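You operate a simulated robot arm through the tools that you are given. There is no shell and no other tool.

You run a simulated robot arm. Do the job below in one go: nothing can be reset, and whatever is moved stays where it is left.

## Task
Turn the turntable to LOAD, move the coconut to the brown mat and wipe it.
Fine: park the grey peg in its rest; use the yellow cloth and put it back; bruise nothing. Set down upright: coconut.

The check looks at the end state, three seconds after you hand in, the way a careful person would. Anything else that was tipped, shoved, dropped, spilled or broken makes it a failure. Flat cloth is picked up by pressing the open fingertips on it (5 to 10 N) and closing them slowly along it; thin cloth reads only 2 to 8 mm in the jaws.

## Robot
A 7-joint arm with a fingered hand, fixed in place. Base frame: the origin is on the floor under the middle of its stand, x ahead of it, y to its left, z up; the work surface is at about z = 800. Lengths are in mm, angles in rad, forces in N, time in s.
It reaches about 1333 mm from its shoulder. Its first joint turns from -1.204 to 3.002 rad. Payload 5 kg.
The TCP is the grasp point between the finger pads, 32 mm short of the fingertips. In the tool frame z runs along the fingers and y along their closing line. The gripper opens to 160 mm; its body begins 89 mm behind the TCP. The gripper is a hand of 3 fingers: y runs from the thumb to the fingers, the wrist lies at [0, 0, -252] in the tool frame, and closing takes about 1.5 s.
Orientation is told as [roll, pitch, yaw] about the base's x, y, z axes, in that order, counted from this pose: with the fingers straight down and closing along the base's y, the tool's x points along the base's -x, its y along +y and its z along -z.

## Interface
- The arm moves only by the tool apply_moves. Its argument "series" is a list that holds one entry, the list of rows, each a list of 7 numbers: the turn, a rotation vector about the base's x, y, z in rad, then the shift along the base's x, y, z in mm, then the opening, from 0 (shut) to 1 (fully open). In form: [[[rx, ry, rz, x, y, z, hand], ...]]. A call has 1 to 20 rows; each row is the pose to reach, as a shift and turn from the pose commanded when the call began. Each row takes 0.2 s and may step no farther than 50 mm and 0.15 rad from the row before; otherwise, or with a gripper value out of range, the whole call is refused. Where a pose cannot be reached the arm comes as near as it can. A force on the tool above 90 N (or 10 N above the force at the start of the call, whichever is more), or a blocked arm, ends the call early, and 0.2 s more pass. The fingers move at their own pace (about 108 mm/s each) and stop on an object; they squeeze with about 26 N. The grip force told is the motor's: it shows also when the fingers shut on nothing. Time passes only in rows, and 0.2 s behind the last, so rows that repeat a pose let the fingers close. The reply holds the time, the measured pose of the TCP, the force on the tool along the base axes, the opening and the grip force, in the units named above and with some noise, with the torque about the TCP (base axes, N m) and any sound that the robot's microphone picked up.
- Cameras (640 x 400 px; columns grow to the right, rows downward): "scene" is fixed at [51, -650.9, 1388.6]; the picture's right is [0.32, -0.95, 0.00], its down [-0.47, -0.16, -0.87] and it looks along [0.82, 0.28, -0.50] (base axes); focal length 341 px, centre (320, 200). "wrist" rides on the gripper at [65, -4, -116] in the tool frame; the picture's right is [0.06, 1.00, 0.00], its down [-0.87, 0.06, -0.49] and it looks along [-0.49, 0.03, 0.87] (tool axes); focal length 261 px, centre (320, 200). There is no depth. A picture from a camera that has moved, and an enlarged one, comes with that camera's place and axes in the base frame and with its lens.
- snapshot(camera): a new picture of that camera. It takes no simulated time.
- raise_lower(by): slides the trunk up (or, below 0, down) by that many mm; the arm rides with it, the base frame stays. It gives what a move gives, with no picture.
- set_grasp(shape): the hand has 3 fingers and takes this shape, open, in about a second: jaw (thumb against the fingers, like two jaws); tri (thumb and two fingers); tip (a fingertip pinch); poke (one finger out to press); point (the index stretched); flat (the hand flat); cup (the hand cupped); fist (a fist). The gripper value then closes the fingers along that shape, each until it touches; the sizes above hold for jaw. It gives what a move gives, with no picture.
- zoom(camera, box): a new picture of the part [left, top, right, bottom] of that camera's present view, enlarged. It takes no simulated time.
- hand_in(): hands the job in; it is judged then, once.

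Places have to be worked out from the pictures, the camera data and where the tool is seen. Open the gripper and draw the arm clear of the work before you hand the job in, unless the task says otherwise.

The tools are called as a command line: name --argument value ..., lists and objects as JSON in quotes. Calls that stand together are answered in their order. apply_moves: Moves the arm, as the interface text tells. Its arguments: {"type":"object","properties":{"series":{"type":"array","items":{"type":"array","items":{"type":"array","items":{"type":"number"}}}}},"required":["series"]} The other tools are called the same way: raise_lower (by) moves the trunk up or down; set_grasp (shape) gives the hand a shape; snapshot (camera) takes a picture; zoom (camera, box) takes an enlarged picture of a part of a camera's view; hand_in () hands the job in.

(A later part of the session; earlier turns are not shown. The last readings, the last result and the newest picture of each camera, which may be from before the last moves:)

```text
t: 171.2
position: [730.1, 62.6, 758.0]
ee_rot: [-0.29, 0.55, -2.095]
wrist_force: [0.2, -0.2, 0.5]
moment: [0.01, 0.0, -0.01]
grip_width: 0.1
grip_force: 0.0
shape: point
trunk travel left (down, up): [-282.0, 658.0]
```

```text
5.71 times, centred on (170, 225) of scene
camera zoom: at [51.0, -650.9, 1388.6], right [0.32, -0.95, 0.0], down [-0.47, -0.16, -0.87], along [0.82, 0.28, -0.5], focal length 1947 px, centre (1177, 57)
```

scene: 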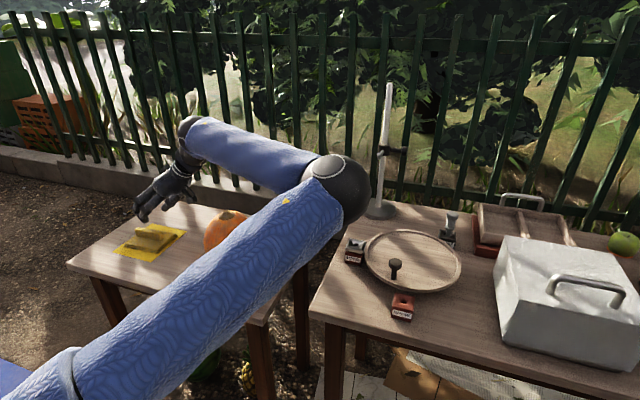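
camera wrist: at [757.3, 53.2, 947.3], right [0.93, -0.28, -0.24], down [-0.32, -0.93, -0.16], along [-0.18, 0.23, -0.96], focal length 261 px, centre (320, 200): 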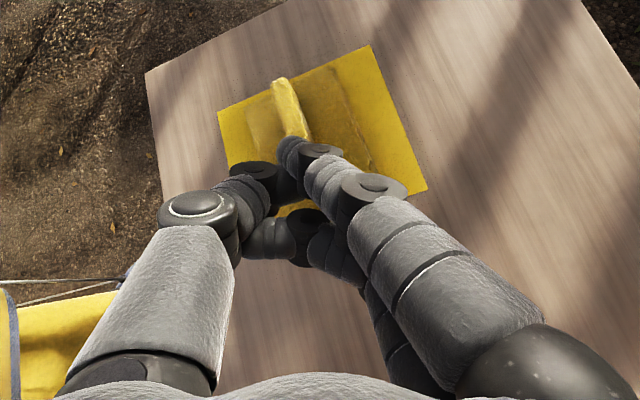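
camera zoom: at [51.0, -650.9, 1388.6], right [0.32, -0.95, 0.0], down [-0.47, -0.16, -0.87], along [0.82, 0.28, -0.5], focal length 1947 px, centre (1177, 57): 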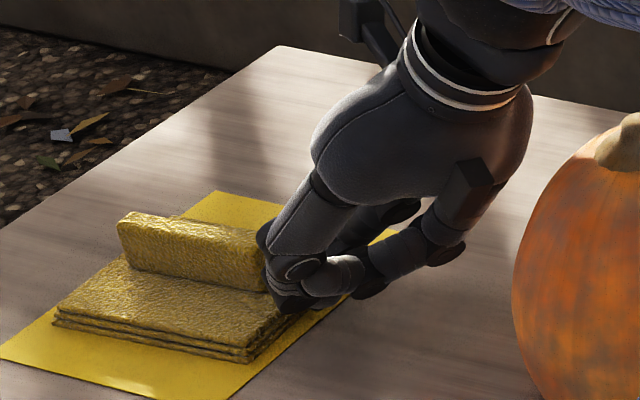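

Still no force at z=758. I continue a few mm more.

apply_moves --series '[[[0, 0, 0, 0, 0, -2, 0], [0, 0, 0, 0, 0, -4, 0], [0, 0, 0, 0, 0, -4, 0]]]'

apply_moves --series '[[[0, 0, 0, 0, 0, -2, 0], [0, 0, 0, 0, 0, -4, 0], [0, 0, 0, 0, 0, -4, 0]]]'

zoom --camera "wrist" --box '[200, 40, 440, 220]'

zoom --camera "scene" --box '[110, 120, 310, 260]'

```text
t: 172.0
position: [732.0, 61.6, 752.7]
ee_rot: [-0.293, 0.55, -2.094]
wrist_force: [-0.4, -0.3, 0.8]
moment: [0.01, -0.02, 0.03]
grip_width: 0.2
grip_force: 0.1
shape: point
trunk travel left (down, up): [-282.0, 658.0]
```

```text
t: 172.8
position: [732.4, 63.6, 749.1]
ee_rot: [-0.291, 0.551, -2.093]
wrist_force: [0.2, -2.5, 6.4]
moment: [0.07, 0.1, 0.02]
grip_width: 0.2
grip_force: 0.0
shape: point
trunk travel left (down, up): [-282.0, 658.0]
```

```text
2.22 times, centred on (320, 130) of wrist
camera zoom: at [754.7, 45.6, 879.4], right [0.93, -0.3, -0.21], down [-0.32, -0.94, -0.07], along [-0.18, 0.13, -0.98], focal length 579 px, centre (320, 356)
```

zoom: 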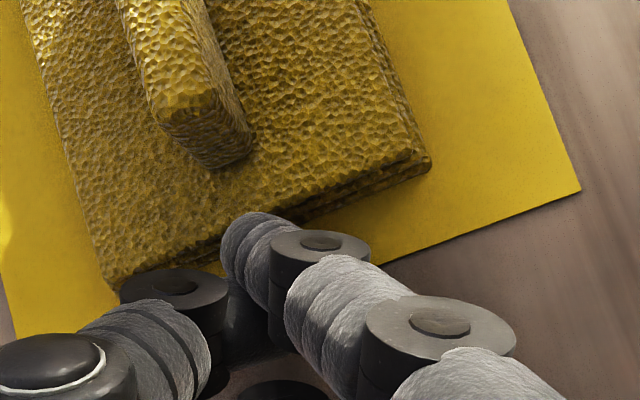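

```text
2.86 times, centred on (210, 190) of scene
camera zoom: at [51.0, -650.9, 1388.6], right [0.32, -0.95, 0.0], down [-0.47, -0.16, -0.87], along [0.82, 0.28, -0.5], focal length 974 px, centre (634, 229)
```

zoom: 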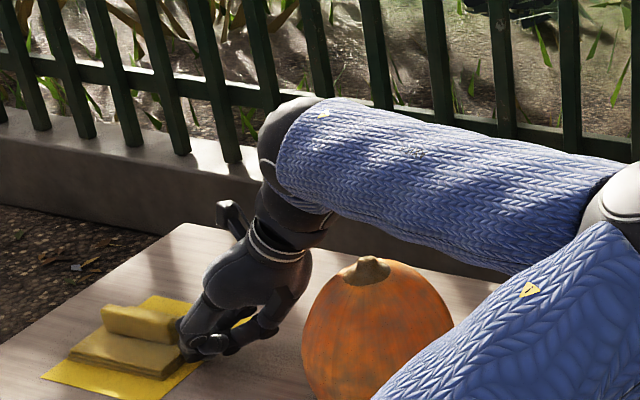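

The folded knuckles touch first and the pad even got nudged 4–5 mm the wrong way, so dragging is no good. The coconut under my forearm is the real obstacle; I'll set it aside temporarily on the same table (x≈870), fetch the cloth with a deeper lean, wipe, return the cloth, and then put the coconut on the mat. First I retreat upward.

apply_moves --series '[[[0, 0, 0, 0, -3, 12, 0], [0, 0, 0, 0, -5, 35, 0], [0, 0, 0, 0, -5, 60, 0], [0, 0, 0, 0, -5, 60, 0]]]'

raise_lower --by 205

set_grasp --shape "jaw"

apply_moves --series '[[[-0.06, 0, 0, 0, -25, 5, 1], [-0.13, 0, 0, -2, -50, 10, 1], [-0.2, 0, 0, -4, -75, 15, 1], [-0.27, 0, 0, -6, -100, 20, 1], [-0.34, 0, 0, -8, -125, 25, 1], [-0.41, 0, 0, -10, -150, 30, 1], [-0.48, 0, 0, -14, -175, 35, 1], [-0.55, 0, 0, -20, -195, 40, 1], [-0.61, 0, 0, -28, -210, 40, 1], [-0.61, 0, 0, -28, -210, 40, 1]]]'

snapshot --camera "wrist"

snapshot --camera "scene"

```text
t: 173.8
position: [732.1, 57.0, 809.4]
ee_rot: [-0.291, 0.549, -2.094]
wrist_force: [-0.1, 0.5, 0.6]
moment: [-0.02, -0.01, 0.02]
grip_width: 0.1
grip_force: 0.0
shape: point
trunk travel left (down, up): [-282.0, 658.0]
```

```text
t: 176.0
position: [732.2, 57.8, 1015.2]
ee_rot: [-0.291, 0.551, -2.094]
wrist_force: [0.2, 0.1, -0.1]
moment: [-0.01, -0.04, -0.04]
grip_width: 0.0
grip_force: 0.0
shape: point
trunk travel left (down, up): [-487.0, 453.0]
```

```text
t: 176.9
position: [732.0, 56.6, 1015.6]
ee_rot: [-0.292, 0.549, -2.093]
wrist_force: [0.2, -0.2, -0.3]
moment: [-0.01, -0.04, 0.0]
grip_width: 159.9
grip_force: 0.0
shape: jaw
trunk travel left (down, up): [-487.0, 453.0]
```

```text
t: 179.1
position: [689.3, -151.6, 1050.5]
ee_rot: [0.004, 0.011, -2.017]
wrist_force: [0.6, -0.2, -0.1]
moment: [-0.01, -0.01, 0.0]
grip_width: 159.8
grip_force: 0.1
shape: jaw
out of reach, approached as far as the arm can: row 8, 9, 10
trunk travel left (down, up): [-487.0, 453.0]
```

```text
taken
camera wrist: at [711.8, -91.6, 1167.1], right [0.93, -0.38, 0.0], down [-0.33, -0.81, 0.48], along [-0.18, -0.45, -0.88], focal length 261 px, centre (320, 200)
```

wrist: 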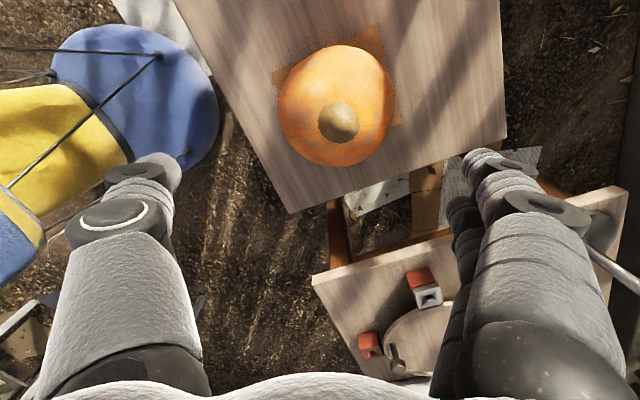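

```text
taken
```

scene: 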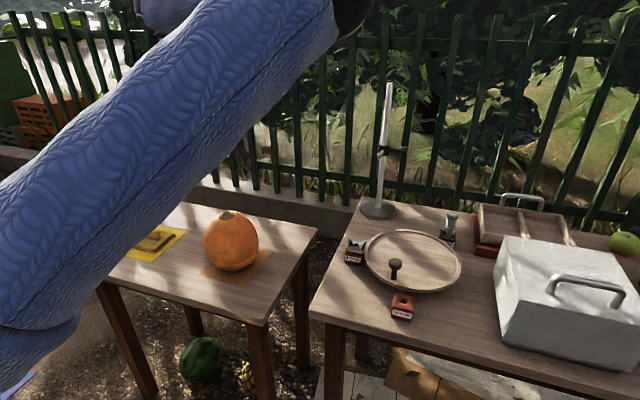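

The turntable still looks right from here. The coconut's axis is ≈[709, -152]; I centre the open hand over it at lower height.

apply_moves --series '[[[0, 0, 0, 6, 0, -20, 1], [0, 0, 0, 13, -2, -40, 1], [0, 0, 0, 20, -3, -60, 1], [0, 0, 0, 21, -3, -70, 1], [0, 0, 0, 21, -3, -70, 1]]]'

snapshot --camera "wrist"

```text
t: 180.3
position: [710.1, -156.3, 979.5]
ee_rot: [0.003, 0.006, -2.011]
wrist_force: [-0.3, -0.5, -0.2]
moment: [0.01, -0.01, -0.02]
grip_width: 159.8
grip_force: 0.0
shape: jaw
trunk travel left (down, up): [-487.0, 453.0]
```

```text
taken
camera wrist: at [733.6, -95.8, 1095.8], right [0.93, -0.37, 0.0], down [-0.32, -0.81, 0.49], along [-0.18, -0.45, -0.87], focal length 261 px, centre (320, 200)
```

wrist: 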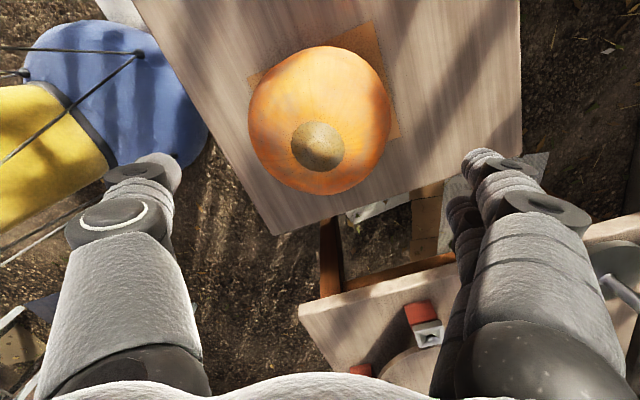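

Well centred. I descend around the coconut in two stages.

apply_moves --series '[[[0, 0, 0, 1, 2, -25, 1], [0, 0, 0, 1, 2, -50, 1], [0, 0, 0, 1, 2, -75, 1], [0, 0, 0, 1, 2, -100, 1], [0, 0, 0, 1, 2, -100, 1]]]'

snapshot --camera "wrist"

```text
t: 181.5
position: [710.5, -152.2, 881.1]
ee_rot: [-0.001, 0.005, -2.013]
wrist_force: [0.9, 0.1, -0.7]
moment: [0.02, 0.01, -0.03]
grip_width: 159.7
grip_force: 0.0
shape: jaw
trunk travel left (down, up): [-487.0, 453.0]
```

```text
taken
camera wrist: at [733.6, -91.9, 997.3], right [0.93, -0.37, 0.0], down [-0.32, -0.81, 0.49], along [-0.18, -0.45, -0.87], focal length 261 px, centre (320, 200)
```

wrist: 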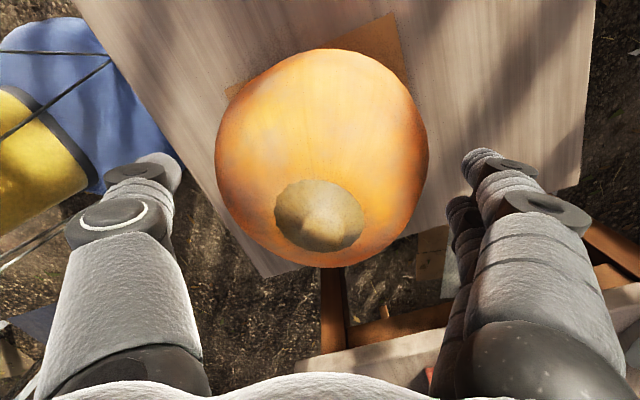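

Symmetric. I go down to the grasp height (z≈838).

apply_moves --series '[[[0, 0, 0, 0.5, 0, -12, 1], [0, 0, 0, 0.5, 0, -24, 1], [0, 0, 0, 0.5, 0, -36, 1], [0, 0, 0, 0.5, 0, -43, 1], [0, 0, 0, 0.5, 0, -43, 1]]]'

snapshot --camera "wrist"

```text
t: 182.7
position: [712.3, -152.0, 837.0]
ee_rot: [-0.001, 0.005, -2.013]
wrist_force: [0.4, -0.4, -1.3]
moment: [0.0, -0.01, -0.02]
grip_width: 160.0
grip_force: 0.1
shape: jaw
trunk travel left (down, up): [-487.0, 453.0]
```

```text
taken
camera wrist: at [735.6, -92.4, 954.0], right [0.93, -0.37, 0.0], down [-0.32, -0.81, 0.49], along [-0.18, -0.45, -0.87], focal length 261 px, centre (320, 200)
```

wrist: 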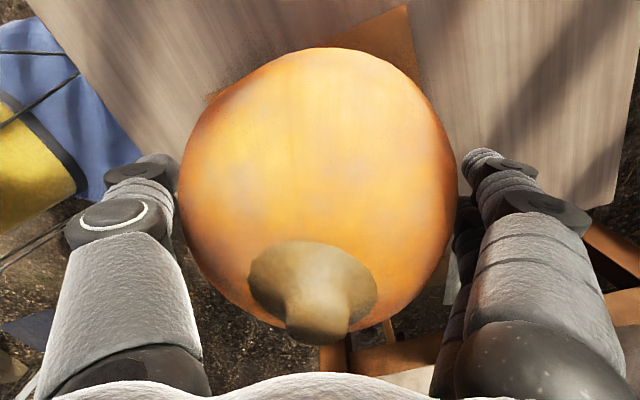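

The stem sits exactly where a centred grasp should show it. I close slowly on the coconut.

apply_moves --series '[[[0, 0, 0, 0, 0, 0, 0.96], [0, 0, 0, 0, 0, 0, 0.93], [0, 0, 0, 0, 0, 0, 0.9], [0, 0, 0, 0, 0, 0, 0.88], [0, 0, 0, 0, 0, 0, 0.86], [0, 0, 0, 0, 0, 0, 0.84], [0, 0, 0, 0, 0, 0, 0.82], [0, 0, 0, 0, 0, 0, 0.8], [0, 0, 0, 0, 0, 0, 0.78], [0, 0, 0, 0, 0, 0, 0.76], [0, 0, 0, 0, 0, 0, 0.76]]]'

apply_moves --series '[[[0, 0, 0, 0, 0, 3, 0.7], [0, 0, 0, 0, 0, 6, 0.7], [0, 0, 0, 0, 0, 10, 0.7], [0, 0, 0, 0, 0, 10, 0.7]]]'

snapshot --camera "wrist"

zoom --camera "scene" --box '[150, 150, 330, 310]'

```text
t: 185.1
position: [711.4, -152.6, 836.1]
ee_rot: [0.001, 0.003, -2.012]
wrist_force: [0.0, 2.1, 1.5]
moment: [0.09, 0.14, -0.05]
grip_width: 134.8
grip_force: 26.2
shape: jaw
trunk travel left (down, up): [-487.0, 453.0]
```

```text
t: 186.1
position: [712.8, -152.2, 847.9]
ee_rot: [-0.001, 0.006, -2.011]
wrist_force: [0.5, -0.4, -13.9]
moment: [0.05, -0.04, 0.01]
grip_width: 134.8
grip_force: 25.9
shape: jaw
trunk travel left (down, up): [-487.0, 453.0]
```

```text
taken
camera wrist: at [736.8, -93.1, 963.3], right [0.93, -0.37, 0.0], down [-0.32, -0.81, 0.49], along [-0.18, -0.45, -0.87], focal length 261 px, centre (320, 200)
```

wrist: 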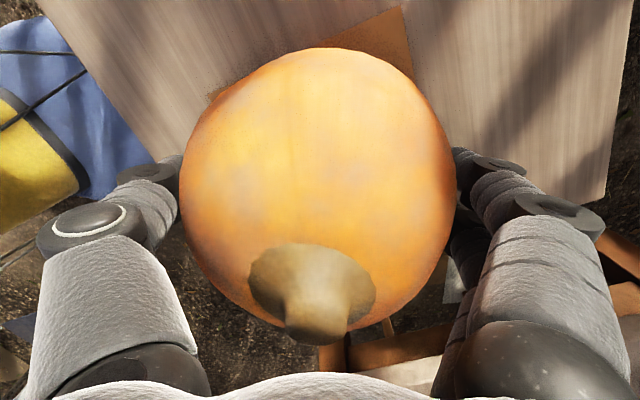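

```text
2.50 times, centred on (240, 230) of scene
camera zoom: at [51.0, -650.9, 1388.6], right [0.32, -0.95, 0.0], down [-0.47, -0.16, -0.87], along [0.82, 0.28, -0.5], focal length 852 px, centre (520, 125)
```

zoom: 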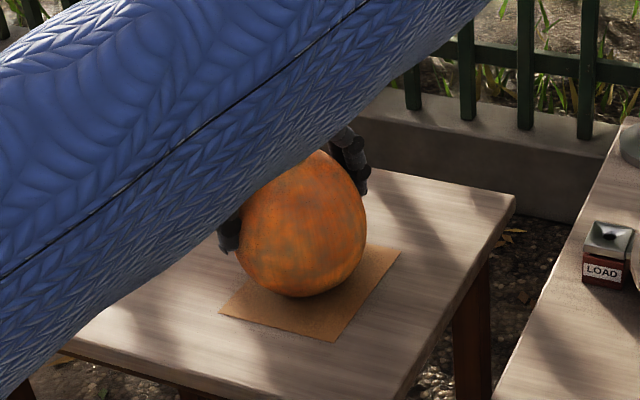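

Coconut lifted (13.9 N). I carry it +x to the free part of the table at about [878, -170].

apply_moves --series '[[[0, 0, 0, 0, 0, 15, 0.7], [0, 0, 0, 8, 0, 32, 0.7], [0, 0, 0, 28, -3, 40, 0.7], [0, 0, 0, 60, -6, 40, 0.7], [0, 0, 0, 95, -10, 40, 0.7], [0, 0, 0, 125, -14, 40, 0.7], [0, 0, 0, 150, -17, 40, 0.7], [0, 0, 0, 163, -18, 40, 0.7], [0, 0, 0, 166, -18, 40, 0.7], [0, 0, 0, 166, -18, 40, 0.7]]]'

snapshot --camera "scene"

snapshot --camera "wrist"

```text
t: 188.3
position: [758.4, -164.8, 876.9]
ee_rot: [0.017, 0.03, -2.049]
wrist_force: [0.2, -0.6, -13.1]
moment: [0.1, 0.0, -0.01]
grip_width: 135.1
grip_force: 25.5
shape: jaw
out of reach, approached as far as the arm can: row 3, 4, 5, 6, 7, 8, 9, 10
trunk travel left (down, up): [-487.0, 453.0]
```

```text
taken
```

scene: 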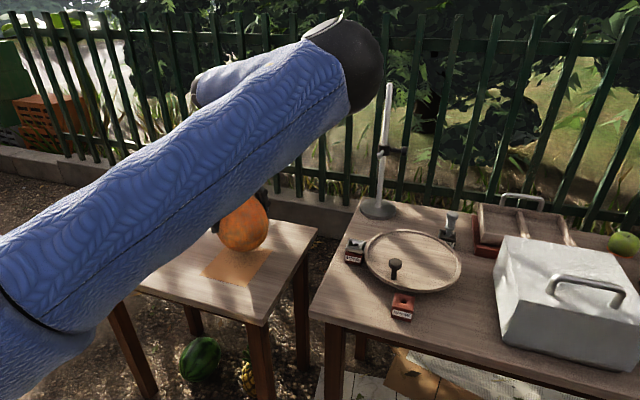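

```text
taken
camera wrist: at [780.6, -107.3, 994.2], right [0.91, -0.4, 0.02], down [-0.37, -0.81, 0.47], along [-0.17, -0.43, -0.88], focal length 261 px, centre (320, 200)
```

wrist: 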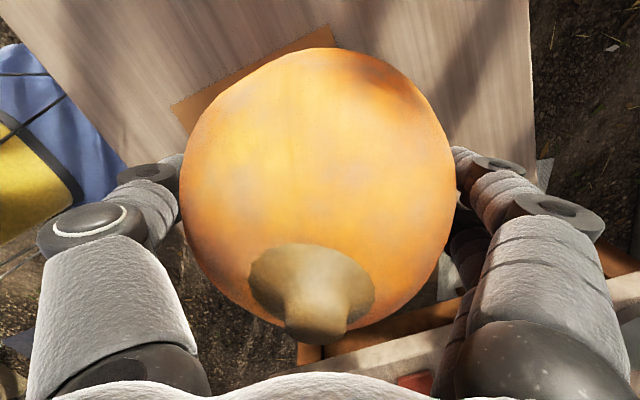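

Limited again at x=758; a lower trunk will help. I go back a bit, raise the hand, lower the trunk by 165 mm, and then continue in +x.

apply_moves --series '[[[0, 0, 0, -12, 2, 5, 0.7], [0, 0, 0, -30, 4, 25, 0.7], [0, 0, 0, -42, 5, 55, 0.7], [0, 0, 0, -45, 5, 90, 0.7], [0, 0, 0, -45, 5, 125, 0.7], [0, 0, 0, -45, 5, 148, 0.7], [0, 0, 0, -45, 5, 155, 0.7], [0, 0, 0, -45, 5, 155, 0.7]]]'

raise_lower --by -150

apply_moves --series '[[[0, 0, 0, 10, 0, 0, 0.7], [0, 0, 0, 30, -2, 0, 0.7], [0, 0, 0, 60, -4, 0, 0.7], [0, 0, 0, 90, -8, 0, 0.7], [0, 0, 0, 120, -12, 0, 0.7], [0, 0, 0, 143, -15, 0, 0.7], [0, 0, 0, 155, -16, 0, 0.7], [0, 0, 0, 160, -16, 0, 0.7], [0, 0, 0, 160, -16, 0, 0.7]]]'

snapshot --camera "scene"

```text
t: 190.1
position: [700.5, -159.1, 1019.7]
ee_rot: [0.003, 0.009, -2.019]
wrist_force: [0.2, 0.4, -13.0]
moment: [0.05, -0.05, 0.02]
grip_width: 135.0
grip_force: 26.0
shape: jaw
out of reach, approached as far as the arm can: row 1, 5, 6, 7, 8
trunk travel left (down, up): [-487.0, 453.0]
```

```text
t: 191.9
position: [701.0, -159.6, 870.9]
ee_rot: [0.001, 0.011, -2.019]
wrist_force: [-0.8, 0.1, -14.1]
moment: [0.07, 0.0, -0.02]
grip_width: 134.8
grip_force: 25.7
shape: jaw
trunk travel left (down, up): [-337.0, 603.0]
```

```text
t: 193.9
position: [747.9, -166.4, 838.8]
ee_rot: [0.029, 0.053, -2.063]
wrist_force: [-2.3, 8.3, 18.1]
moment: [0.59, 0.95, -0.2]
grip_width: 133.7
grip_force: 26.0
shape: jaw
out of reach, approached as far as the arm can: row 1, 2, 3, 4, 5, 6, 7, 8, 9
trunk travel left (down, up): [-337.0, 603.0]
```

```text
taken
```

scene: 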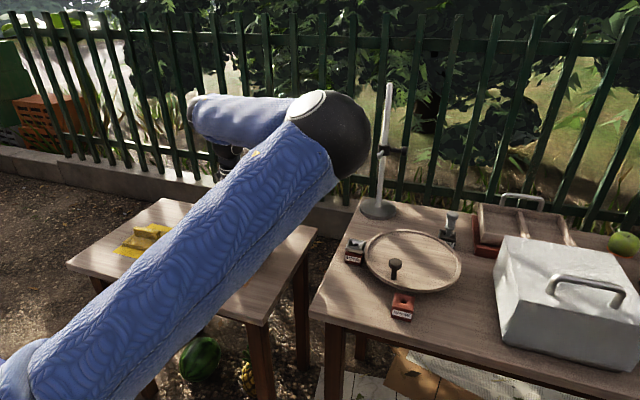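

The arm sagged while approximating and the coconut now touches the mat with ~18 N. I raise the trunk a little right away to relieve it.

raise_lower --by 25

snapshot --camera "wrist"

```text
t: 194.6
position: [748.2, -169.0, 858.4]
ee_rot: [0.025, 0.048, -2.066]
wrist_force: [-0.2, 0.3, -13.8]
moment: [0.09, -0.02, 0.03]
grip_width: 134.8
grip_force: 26.3
shape: jaw
trunk travel left (down, up): [-362.0, 578.0]
```

```text
taken
camera wrist: at [771.2, -113.1, 977.4], right [0.91, -0.42, 0.03], down [-0.39, -0.8, 0.45], along [-0.17, -0.42, -0.89], focal length 261 px, centre (320, 200)
```

wrist: 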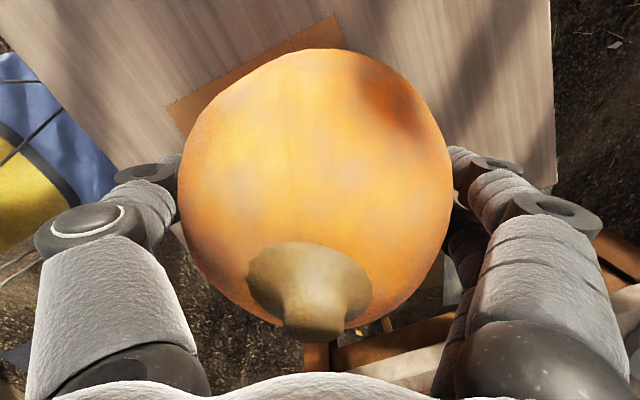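

Relieved, and the coconut is still held firmly. The far spot isn't reachable, so I take the near-right spot [612, -240] of the same table as temporary place, which is clear of the forearm path and well inside the arm's range.

apply_moves --series '[[[0, 0, 0, -15, -8, 10, 0.7], [0, 0, 0, -40, -20, 20, 0.7], [0, 0, 0, -70, -35, 25, 0.7], [0, 0, 0, -100, -52, 25, 0.7], [0, 0, 0, -122, -65, 25, 0.7], [0, 0, 0, -132, -71, 25, 0.7], [0, 0, 0, -135, -73, 25, 0.7], [0, 0, 0, -135, -73, 25, 0.7]]]'

snapshot --camera "wrist"

snapshot --camera "scene"

```text
t: 196.4
position: [614.7, -241.5, 884.6]
ee_rot: [0.024, 0.05, -2.064]
wrist_force: [-0.2, 0.3, -14.7]
moment: [0.08, -0.02, 0.0]
grip_width: 135.1
grip_force: 26.4
shape: jaw
trunk travel left (down, up): [-362.0, 578.0]
```

```text
taken
camera wrist: at [635.7, -185.9, 1004.3], right [0.91, -0.42, 0.03], down [-0.39, -0.81, 0.45], along [-0.17, -0.42, -0.89], focal length 261 px, centre (320, 200)
```

wrist: 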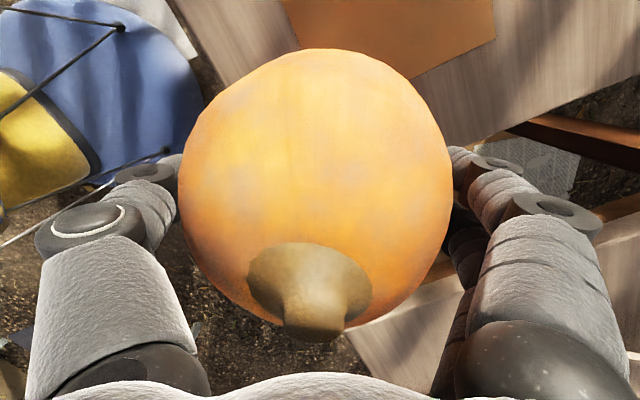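

```text
taken
```

scene: 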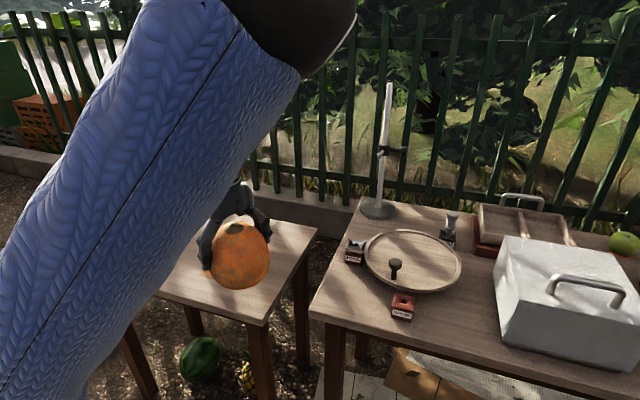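

Held steady. I level the small tilt, shift slightly inward to [620, -249], and lower to just above the table.

apply_moves --series '[[[-0.017, 0.022, 0, 2, -3, -8, 0.7], [-0.033, 0.045, 0, 5, -7, -18, 0.7], [-0.033, 0.045, 0, 5, -8, -30, 0.7], [-0.033, 0.045, 0, 5, -8, -40, 0.7], [-0.033, 0.045, 0, 5, -8, -44, 0.7], [-0.033, 0.045, 0, 5, -8, -44, 0.7]]]'

apply_moves --series '[[[0, 0, 0, 0, 0, -1.5, 0.7], [0, 0, 0, 0, 0, -3, 0.7], [0, 0, 0, 0, 0, -4, 0.7], [0, 0, 0, 0, 0, -4, 0.7]]]'

```text
t: 197.8
position: [618.6, -248.2, 841.5]
ee_rot: [0.003, -0.001, -2.067]
wrist_force: [-0.6, -0.6, -14.1]
moment: [0.01, -0.04, 0.01]
grip_width: 135.0
grip_force: 25.8
shape: jaw
trunk travel left (down, up): [-362.0, 578.0]
```

```text
t: 198.8
position: [618.8, -247.4, 839.6]
ee_rot: [0.001, 0.001, -2.065]
wrist_force: [4.2, 3.4, 5.9]
moment: [0.09, -0.08, 0.01]
grip_width: 134.7
grip_force: 26.1
shape: jaw
trunk travel left (down, up): [-362.0, 578.0]
```

It touches the table. I open the fingers slowly and check that it stands.

apply_moves --series '[[[0, 0, 0, 0, 0, 0.5, 0.83], [0, 0, 0, 0, 0, 0.5, 0.84], [0, 0, 0, 0, 0, 0.5, 0.86], [0, 0, 0, 0, 0, 0.5, 0.88], [0, 0, 0, 0, 0, 0.5, 0.9], [0, 0, 0, 0, 0, 0.5, 0.93], [0, 0, 0, 0, 0, 0.5, 0.96], [0, 0, 0, 0, 0, 0.5, 1], [0, 0, 0, 0, 0, 0.5, 1]]]'

snapshot --camera "wrist"

zoom --camera "scene" --box '[160, 180, 310, 310]'

```text
t: 200.8
position: [619.1, -249.2, 837.6]
ee_rot: [0.002, 0.0, -2.066]
wrist_force: [-0.1, 0.3, 0.0]
moment: [0.02, -0.02, 0.01]
grip_width: 159.8
grip_force: 0.0
shape: jaw
trunk travel left (down, up): [-362.0, 578.0]
```

```text
taken
camera wrist: at [645.3, -188.7, 954.3], right [0.91, -0.42, 0.0], down [-0.37, -0.79, 0.49], along [-0.2, -0.45, -0.87], focal length 261 px, centre (320, 200)
```

wrist: 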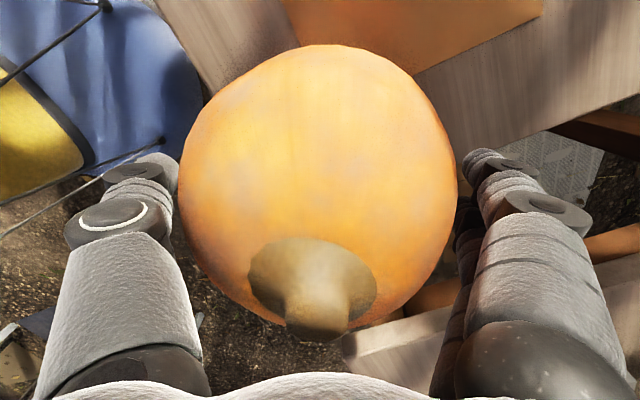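

```text
3.08 times, centred on (235, 245) of scene
camera zoom: at [51.0, -650.9, 1388.6], right [0.32, -0.95, 0.0], down [-0.47, -0.16, -0.87], along [0.82, 0.28, -0.5], focal length 1049 px, centre (582, 62)
```

zoom: 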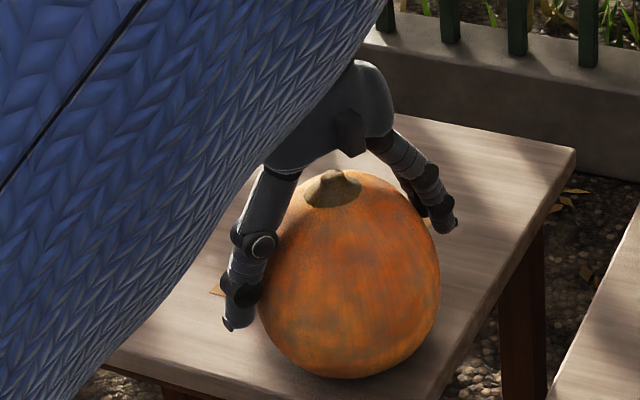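

It stands upright. I raise the hand straight up and check again.

apply_moves --series '[[[0, 0, 0, 0, 0, 12, 1], [0, 0, 0, 0, 0, 35, 1], [0, 0, 0, 0, 0, 70, 1], [0, 0, 0, 0, 0, 110, 1], [0, 0, 0, 0, 0, 150, 1], [0, 0, 0, 0, 0, 185, 1], [0, 0, 0, 0, 0, 185, 1]]]'

snapshot --camera "wrist"

zoom --camera "scene" --box '[160, 180, 310, 310]'

```text
t: 202.4
position: [610.6, -242.6, 1014.3]
ee_rot: [0.004, 0.002, -2.07]
wrist_force: [0.3, 0.0, 0.1]
moment: [0.01, -0.02, 0.01]
grip_width: 160.0
grip_force: 0.1
shape: jaw
out of reach, approached as far as the arm can: row 6, 7
trunk travel left (down, up): [-362.0, 578.0]
```

```text
taken
camera wrist: at [636.2, -183.3, 1131.2], right [0.91, -0.42, 0.0], down [-0.37, -0.79, 0.49], along [-0.2, -0.44, -0.87], focal length 261 px, centre (320, 200)
```

wrist: 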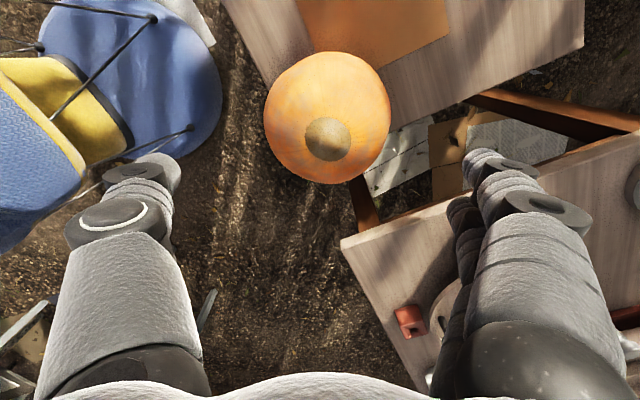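

```text
3.08 times, centred on (235, 245) of scene
camera zoom: at [51.0, -650.9, 1388.6], right [0.32, -0.95, 0.0], down [-0.47, -0.16, -0.87], along [0.82, 0.28, -0.5], focal length 1049 px, centre (582, 62)
```

zoom: 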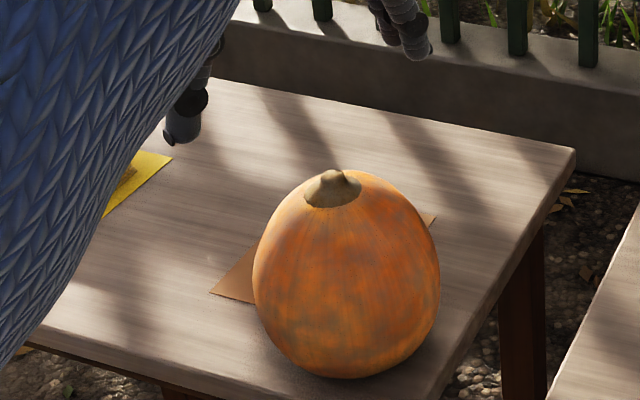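

Stable. Now back to the cloth: I turn the hand to the needed roll and lean 0.85 rad while moving toward the cloth, staying high.

apply_moves --series '[[[0, 0, 0.13, 8, 5, -5, 0.6], [0, 0, 0.26, 20, 12, -10, 0.4], [0, 0, 0.39, 35, 20, -10, 0.3], [0, 0, 0.52, 50, 30, -10, 0.25], [0, 0, 0.65, 65, 40, -10, 0.25], [0, 0, 0.78, 80, 50, -10, 0.25], [0, 0, 0.9, 90, 60, -10, 0.25], [0, 0, 0.9, 90, 60, -10, 0.25]]]'

apply_moves --series '[[[0.12, 0, 0, 4, 20, 0, 0.25], [0.25, 0, 0, 6, 50, 0, 0.25], [0.38, 0, 0, 8, 85, 0, 0.25], [0.5, 0, 0, 10, 120, 0, 0.25], [0.62, 0, 0, 12, 155, 0, 0.25], [0.74, 0, 0, 14, 190, 0, 0.25], [0.85, 0, 0, 16, 225, 0, 0.25], [0.85, 0, 0, 16, 260, 0, 0.25], [0.85, 0, 0, 16, 285, 0, 0.25], [0.85, 0, 0, 16, 285, 0, 0.25]]]'

snapshot --camera "wrist"

snapshot --camera "scene"

```text
t: 204.2
position: [434.6, -59.1, 934.2]
ee_rot: [0.053, 0.026, -1.307]
wrist_force: [0.0, -0.1, -0.5]
moment: [0.02, 0.03, 0.01]
grip_width: 40.2
grip_force: 0.0
shape: jaw
out of reach, approached as far as the arm can: row 1, 2, 3, 4, 5, 6, 7, 8
trunk travel left (down, up): [-362.0, 578.0]
```

```text
t: 206.4
position: [457.0, 175.1, 941.6]
ee_rot: [0.35, 0.834, -1.172]
wrist_force: [1.4, -0.2, -1.2]
moment: [0.01, 0.04, -0.01]
grip_width: 40.2
grip_force: 0.1
shape: jaw
out of reach, approached as far as the arm can: row 8, 9, 10
trunk travel left (down, up): [-362.0, 578.0]
```

```text
taken
camera wrist: at [430.3, 125.5, 1063.2], right [0.95, 0.17, 0.28], down [0.26, -0.91, -0.32], along [0.2, 0.38, -0.91], focal length 261 px, centre (320, 200)
```

wrist: 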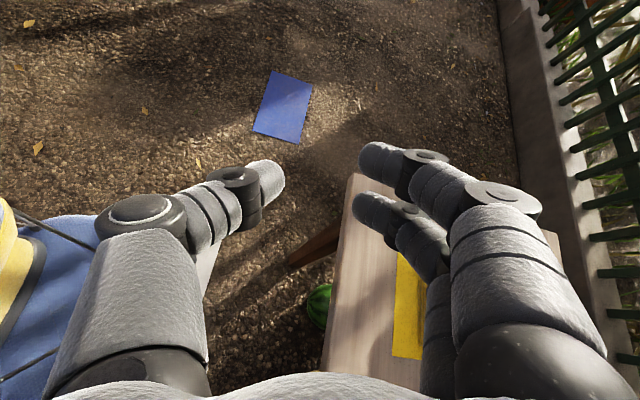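

```text
taken
```

scene: 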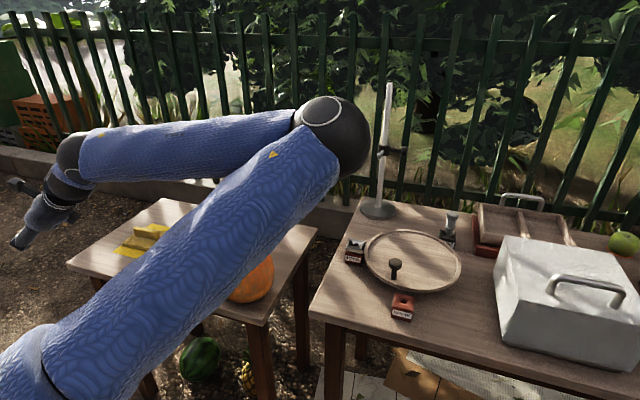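

The arm wandered to x≈457 while re-posing (nothing was touched), but the orientation is now right. I move over in +x toward the cloth, keeping height.

apply_moves --series '[[[0, 0, 0, 35, -15, 0, 0.25], [0, 0, 0, 70, -28, 0, 0.25], [0, 0, 0, 105, -38, 0, 0.25], [0, 0, 0, 140, -46, 0, 0.25], [0, 0, 0, 175, -54, 0, 0.25], [0, 0, 0, 210, -62, 0, 0.25], [0, 0, 0, 240, -68, 0, 0.25], [0, 0, 0, 258, -72, 0, 0.25], [0, 0, 0, 258, -72, 0, 0.25]]]'

snapshot --camera "wrist"

snapshot --camera "scene"

```text
t: 208.4
position: [668.0, 90.7, 991.6]
ee_rot: [0.293, 0.864, -1.263]
wrist_force: [-0.2, 0.7, 0.2]
moment: [0.0, 0.01, 0.01]
grip_width: 40.2
grip_force: 0.0
shape: jaw
out of reach, approached as far as the arm can: row 4, 5, 6, 7, 8, 9
trunk travel left (down, up): [-362.0, 578.0]
```

```text
taken
camera wrist: at [644.6, 40.8, 1113.2], right [0.96, 0.12, 0.23], down [0.2, -0.92, -0.34], along [0.17, 0.38, -0.91], focal length 261 px, centre (320, 200)
```

wrist: 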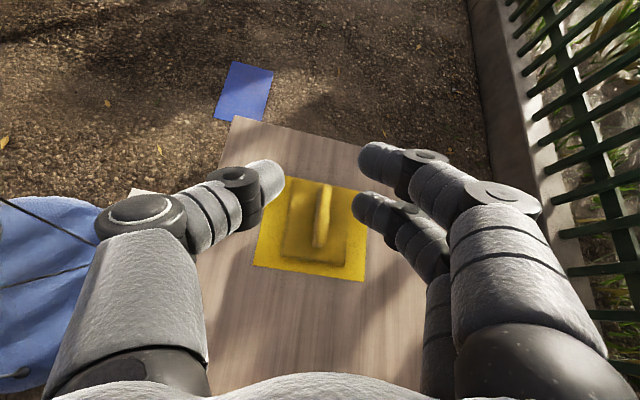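

```text
taken
```

scene: 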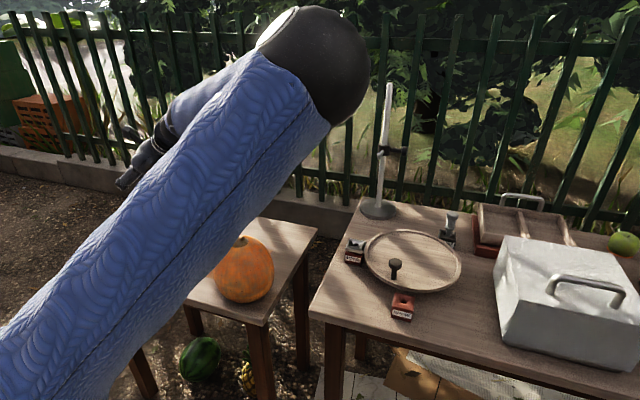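

The coconut stands untouched, and the cloth is in good view. I lower the trunk by 120 mm and then move toward the grasp position.

raise_lower --by -120

apply_moves --series '[[[0, 0, 0, 10, 5, -10, 0.25], [0, 0, 0, 20, 10, -20, 0.25], [0, 0, 0, 30, 15, -30, 0.25], [0, 0, 0, 40, 20, -40, 0.25], [0, 0, 0, 49, 26, -45, 0.25], [0, 0, 0, 49, 26, -45, 0.25]]]'

snapshot --camera "wrist"

snapshot --camera "scene"

```text
t: 209.9
position: [669.4, 89.8, 871.6]
ee_rot: [0.292, 0.864, -1.261]
wrist_force: [0.7, 0.3, -0.3]
moment: [0.01, -0.03, 0.01]
grip_width: 40.1
grip_force: 0.2
shape: jaw
trunk travel left (down, up): [-242.0, 698.0]
```

```text
t: 211.3
position: [684.5, 103.4, 854.5]
ee_rot: [0.26, 0.879, -1.316]
wrist_force: [-0.6, 0.2, 0.4]
moment: [0.05, 0.03, 0.0]
grip_width: 40.1
grip_force: 0.0
shape: jaw
out of reach, approached as far as the arm can: row 1, 2, 3, 4, 5, 6
trunk travel left (down, up): [-242.0, 698.0]
```

```text
taken
camera wrist: at [663.2, 52.7, 977.3], right [0.97, 0.09, 0.21], down [0.16, -0.92, -0.36], along [0.16, 0.38, -0.91], focal length 261 px, centre (320, 200)
```

wrist: 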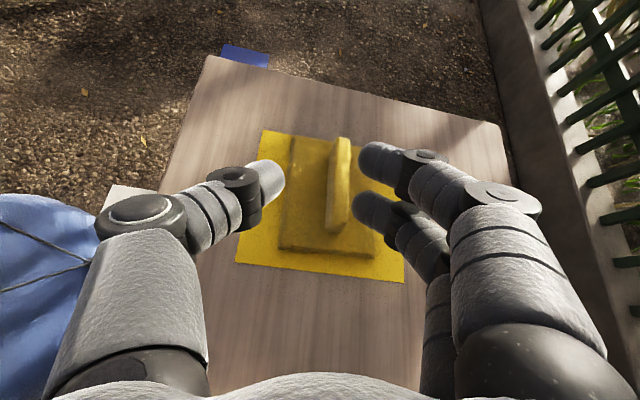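

```text
taken
```

scene: 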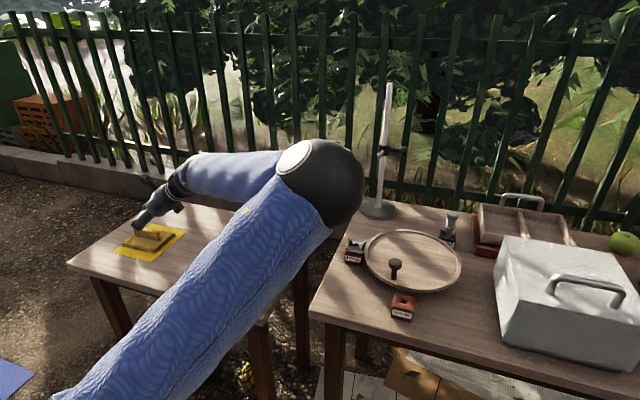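

I need ~33 mm more in x. I lower the trunk another 40 mm (which relaxes the arm) and try again at constant height.

raise_lower --by -35

apply_moves --series '[[[0, 0, 0, 5, 2, 8, 0.25], [0, 0, 0, 12, 5, 16, 0.25], [0, 0, 0, 20, 8, 25, 0.25], [0, 0, 0, 28, 11, 33, 0.25], [0, 0, 0, 33, 14, 40, 0.25], [0, 0, 0, 33, 14, 40, 0.25]]]'

raise_lower --by -40

snapshot --camera "wrist"

snapshot --camera "scene"

```text
t: 212.1
position: [684.2, 102.2, 820.4]
ee_rot: [0.262, 0.881, -1.315]
wrist_force: [0.1, 0.0, 0.3]
moment: [-0.04, 0.0, -0.02]
grip_width: 40.2
grip_force: 0.1
shape: jaw
trunk travel left (down, up): [-207.0, 733.0]
```

```text
t: 213.5
position: [715.3, 115.3, 862.2]
ee_rot: [0.254, 0.883, -1.325]
wrist_force: [0.2, 0.8, 0.0]
moment: [0.02, -0.04, 0.0]
grip_width: 40.1
grip_force: 0.0
shape: jaw
out of reach, approached as far as the arm can: row 5, 6
trunk travel left (down, up): [-207.0, 733.0]
```

```text
t: 214.3
position: [713.6, 114.9, 822.9]
ee_rot: [0.255, 0.883, -1.322]
wrist_force: [-0.3, 0.2, -0.2]
moment: [0.0, -0.02, -0.02]
grip_width: 40.2
grip_force: 0.1
shape: jaw
trunk travel left (down, up): [-167.0, 773.0]
```

```text
taken
camera wrist: at [691.9, 63.9, 944.4], right [0.97, 0.09, 0.21], down [0.16, -0.92, -0.36], along [0.16, 0.39, -0.91], focal length 261 px, centre (320, 200)
```

wrist: 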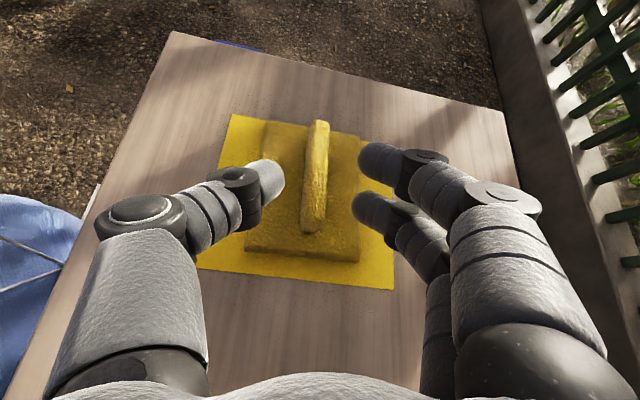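

```text
taken
```

scene: 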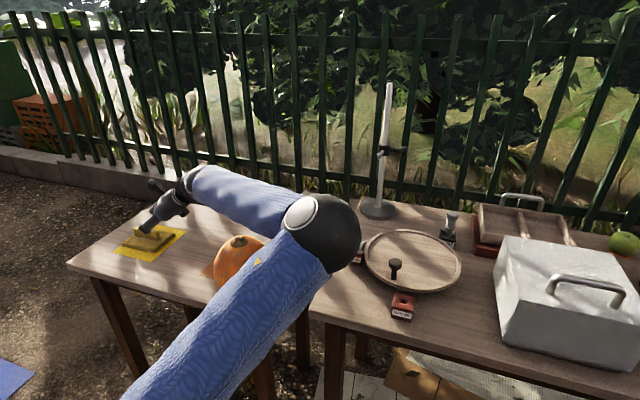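

Excellent position: the ridge is right between thumb and fingers. But the forearm now passes over the coconut's temporary spot, so I zoom to judge that clearance before going lower.

zoom --camera "scene" --box '[110, 150, 350, 300]'

zoom --camera "wrist" --box '[200, 90, 440, 290]'

```text
2.67 times, centred on (230, 225) of scene
camera zoom: at [51.0, -650.9, 1388.6], right [0.32, -0.95, 0.0], down [-0.47, -0.16, -0.87], along [0.82, 0.28, -0.5], focal length 909 px, centre (560, 133)
```

zoom: 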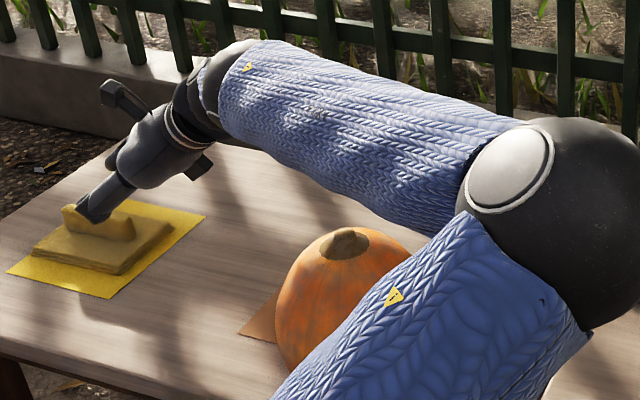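

```text
2.00 times, centred on (320, 190) of wrist
camera zoom: at [691.9, 63.9, 944.4], right [0.97, 0.09, 0.21], down [0.16, -0.92, -0.36], along [0.16, 0.39, -0.91], focal length 521 px, centre (320, 220)
```

zoom: 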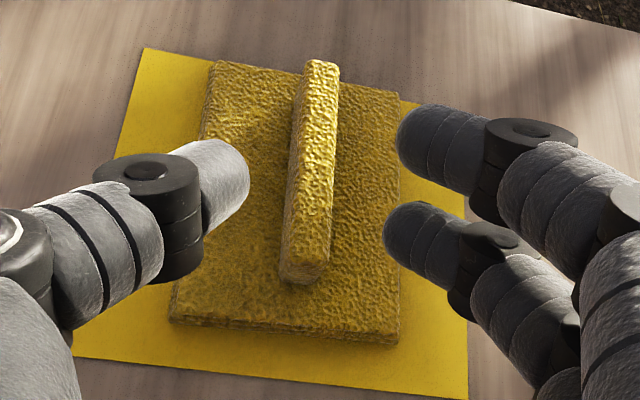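

The clearance would be too small in this posture, but a higher trunk moves the elbow outward and up. I raise the trunk by 60 mm and bring the hand back down with the arm, then re-check.

raise_lower --by 60

apply_moves --series '[[[0, 0, 0, 1, 1, -15, 0.25], [0, 0, 0, 2, 2, -30, 0.25], [0, 0, 0, 3, 3, -45, 0.25], [0, 0, 0, 4, 4, -58, 0.25], [0, 0, 0, 4, 4, -58, 0.25]]]'

zoom --camera "scene" --box '[110, 150, 350, 300]'

zoom --camera "wrist" --box '[200, 90, 440, 290]'

```text
t: 215.3
position: [714.2, 114.6, 881.9]
ee_rot: [0.256, 0.882, -1.323]
wrist_force: [0.3, -0.3, -0.6]
moment: [0.03, 0.03, 0.03]
grip_width: 40.5
grip_force: 0.1
shape: jaw
trunk travel left (down, up): [-227.0, 713.0]
```

```text
t: 216.5
position: [701.6, 108.9, 835.7]
ee_rot: [0.239, 0.892, -1.35]
wrist_force: [0.1, 0.1, -0.4]
moment: [0.01, 0.02, 0.02]
grip_width: 40.3
grip_force: 0.1
shape: jaw
out of reach, approached as far as the arm can: row 2, 3, 4, 5
trunk travel left (down, up): [-227.0, 713.0]
```

```text
2.67 times, centred on (230, 225) of scene
camera zoom: at [51.0, -650.9, 1388.6], right [0.32, -0.95, 0.0], down [-0.47, -0.16, -0.87], along [0.82, 0.28, -0.5], focal length 909 px, centre (560, 133)
```

zoom: 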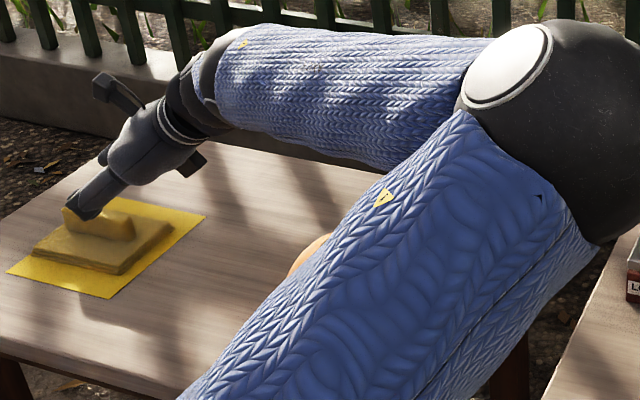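

```text
2.00 times, centred on (320, 190) of wrist
camera zoom: at [679.9, 58.2, 958.3], right [0.98, 0.07, 0.2], down [0.14, -0.92, -0.37], along [0.15, 0.39, -0.91], focal length 521 px, centre (320, 220)
```

zoom: 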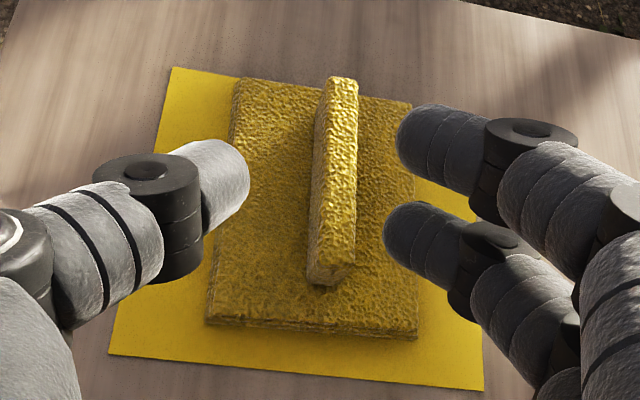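

The arm keeps its shoulder fixed to the trunk here. I raise the trunk further toward the height that worked earlier (about -285) and re-approach the same hand pose.

raise_lower --by 65

apply_moves --series '[[[0, 0, 0, 3, 2, -15, 0.25], [0, 0, 0, 6, 4, -30, 0.25], [0, 0, 0, 9, 6, -45, 0.25], [0, 0, 0, 12, 8, -60, 0.25], [0, 0, 0, 15, 9, -70, 0.25], [0, 0, 0, 15, 9, -70, 0.25]]]'

snapshot --camera "scene"

```text
t: 217.6
position: [700.6, 109.3, 901.7]
ee_rot: [0.241, 0.894, -1.35]
wrist_force: [0.5, 0.3, -0.4]
moment: [-0.02, 0.01, 0.0]
grip_width: 40.3
grip_force: 0.0
shape: jaw
trunk travel left (down, up): [-292.0, 648.0]
```

```text
t: 218.9
position: [690.7, 108.5, 856.9]
ee_rot: [0.207, 0.9, -1.398]
wrist_force: [-0.6, 0.5, -0.1]
moment: [0.02, 0.0, 0.0]
grip_width: 40.1
grip_force: 0.0
shape: jaw
out of reach, approached as far as the arm can: row 1, 2, 3, 4, 5, 6
trunk travel left (down, up): [-292.0, 648.0]
```

```text
taken
```

scene: 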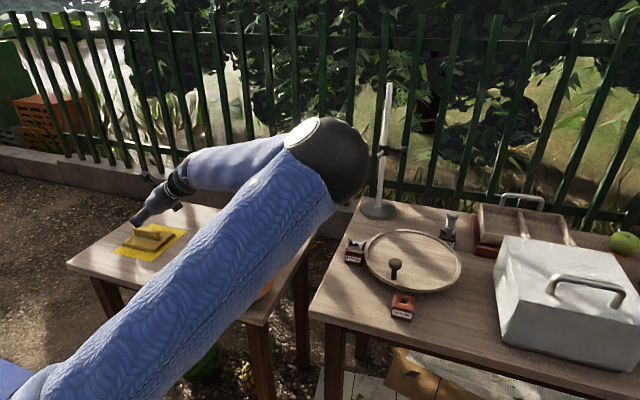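

I see the cause now: the mirrored roll ran the last wrist joint into its limit and dragged the arm into a worse posture. I roll the hand back (+3.9 rad about its axis) to the original, unconstrained orientation, first part here in free air.

apply_moves --series '[[[0.0093, 0.1185, -0.0915, 0, -3, 10, 0.25], [0.0186, 0.237, -0.183, 0, -6, 20, 0.25], [0.0279, 0.3555, -0.2745, 0, -9, 25, 0.25], [0.0372, 0.474, -0.366, 0, -10, 30, 0.25], [0.0465, 0.5925, -0.4575, 0, -10, 30, 0.25], [0.0558, 0.711, -0.549, 0, -10, 30, 0.25], [0.0651, 0.8295, -0.6405, 0, -10, 30, 0.25], [0.0744, 0.948, -0.732, 0, -10, 30, 0.25], [0.0837, 1.0665, -0.8235, 0, -10, 30, 0.25], [0.093, 1.185, -0.915, 0, -10, 30, 0.25], [0.1023, 1.3035, -1.0065, 0, -10, 30, 0.25], [0.1116, 1.422, -1.098, 0, -10, 30, 0.25], [0.1209, 1.5405, -1.1895, 0, -10, 30, 0.25], [0.1209, 1.5405, -1.1895, 0, -10, 30, 0.25]]]'

snapshot --camera "wrist"

```text
t: 221.9
position: [688.5, 97.9, 886.5]
ee_rot: [-0.907, -0.153, 2.947]
wrist_force: [-0.3, 0.6, 0.1]
moment: [0.0, -0.02, -0.01]
grip_width: 40.0
grip_force: 0.1
shape: jaw
trunk travel left (down, up): [-292.0, 648.0]
```

```text
taken
camera wrist: at [745.6, -3.0, 951.8], right [-0.18, -0.59, -0.79], down [-0.89, -0.25, 0.39], along [-0.43, 0.76, -0.48], focal length 261 px, centre (320, 200)
```

wrist: 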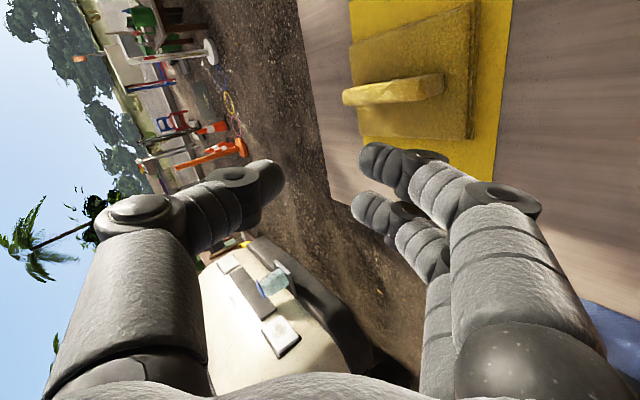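

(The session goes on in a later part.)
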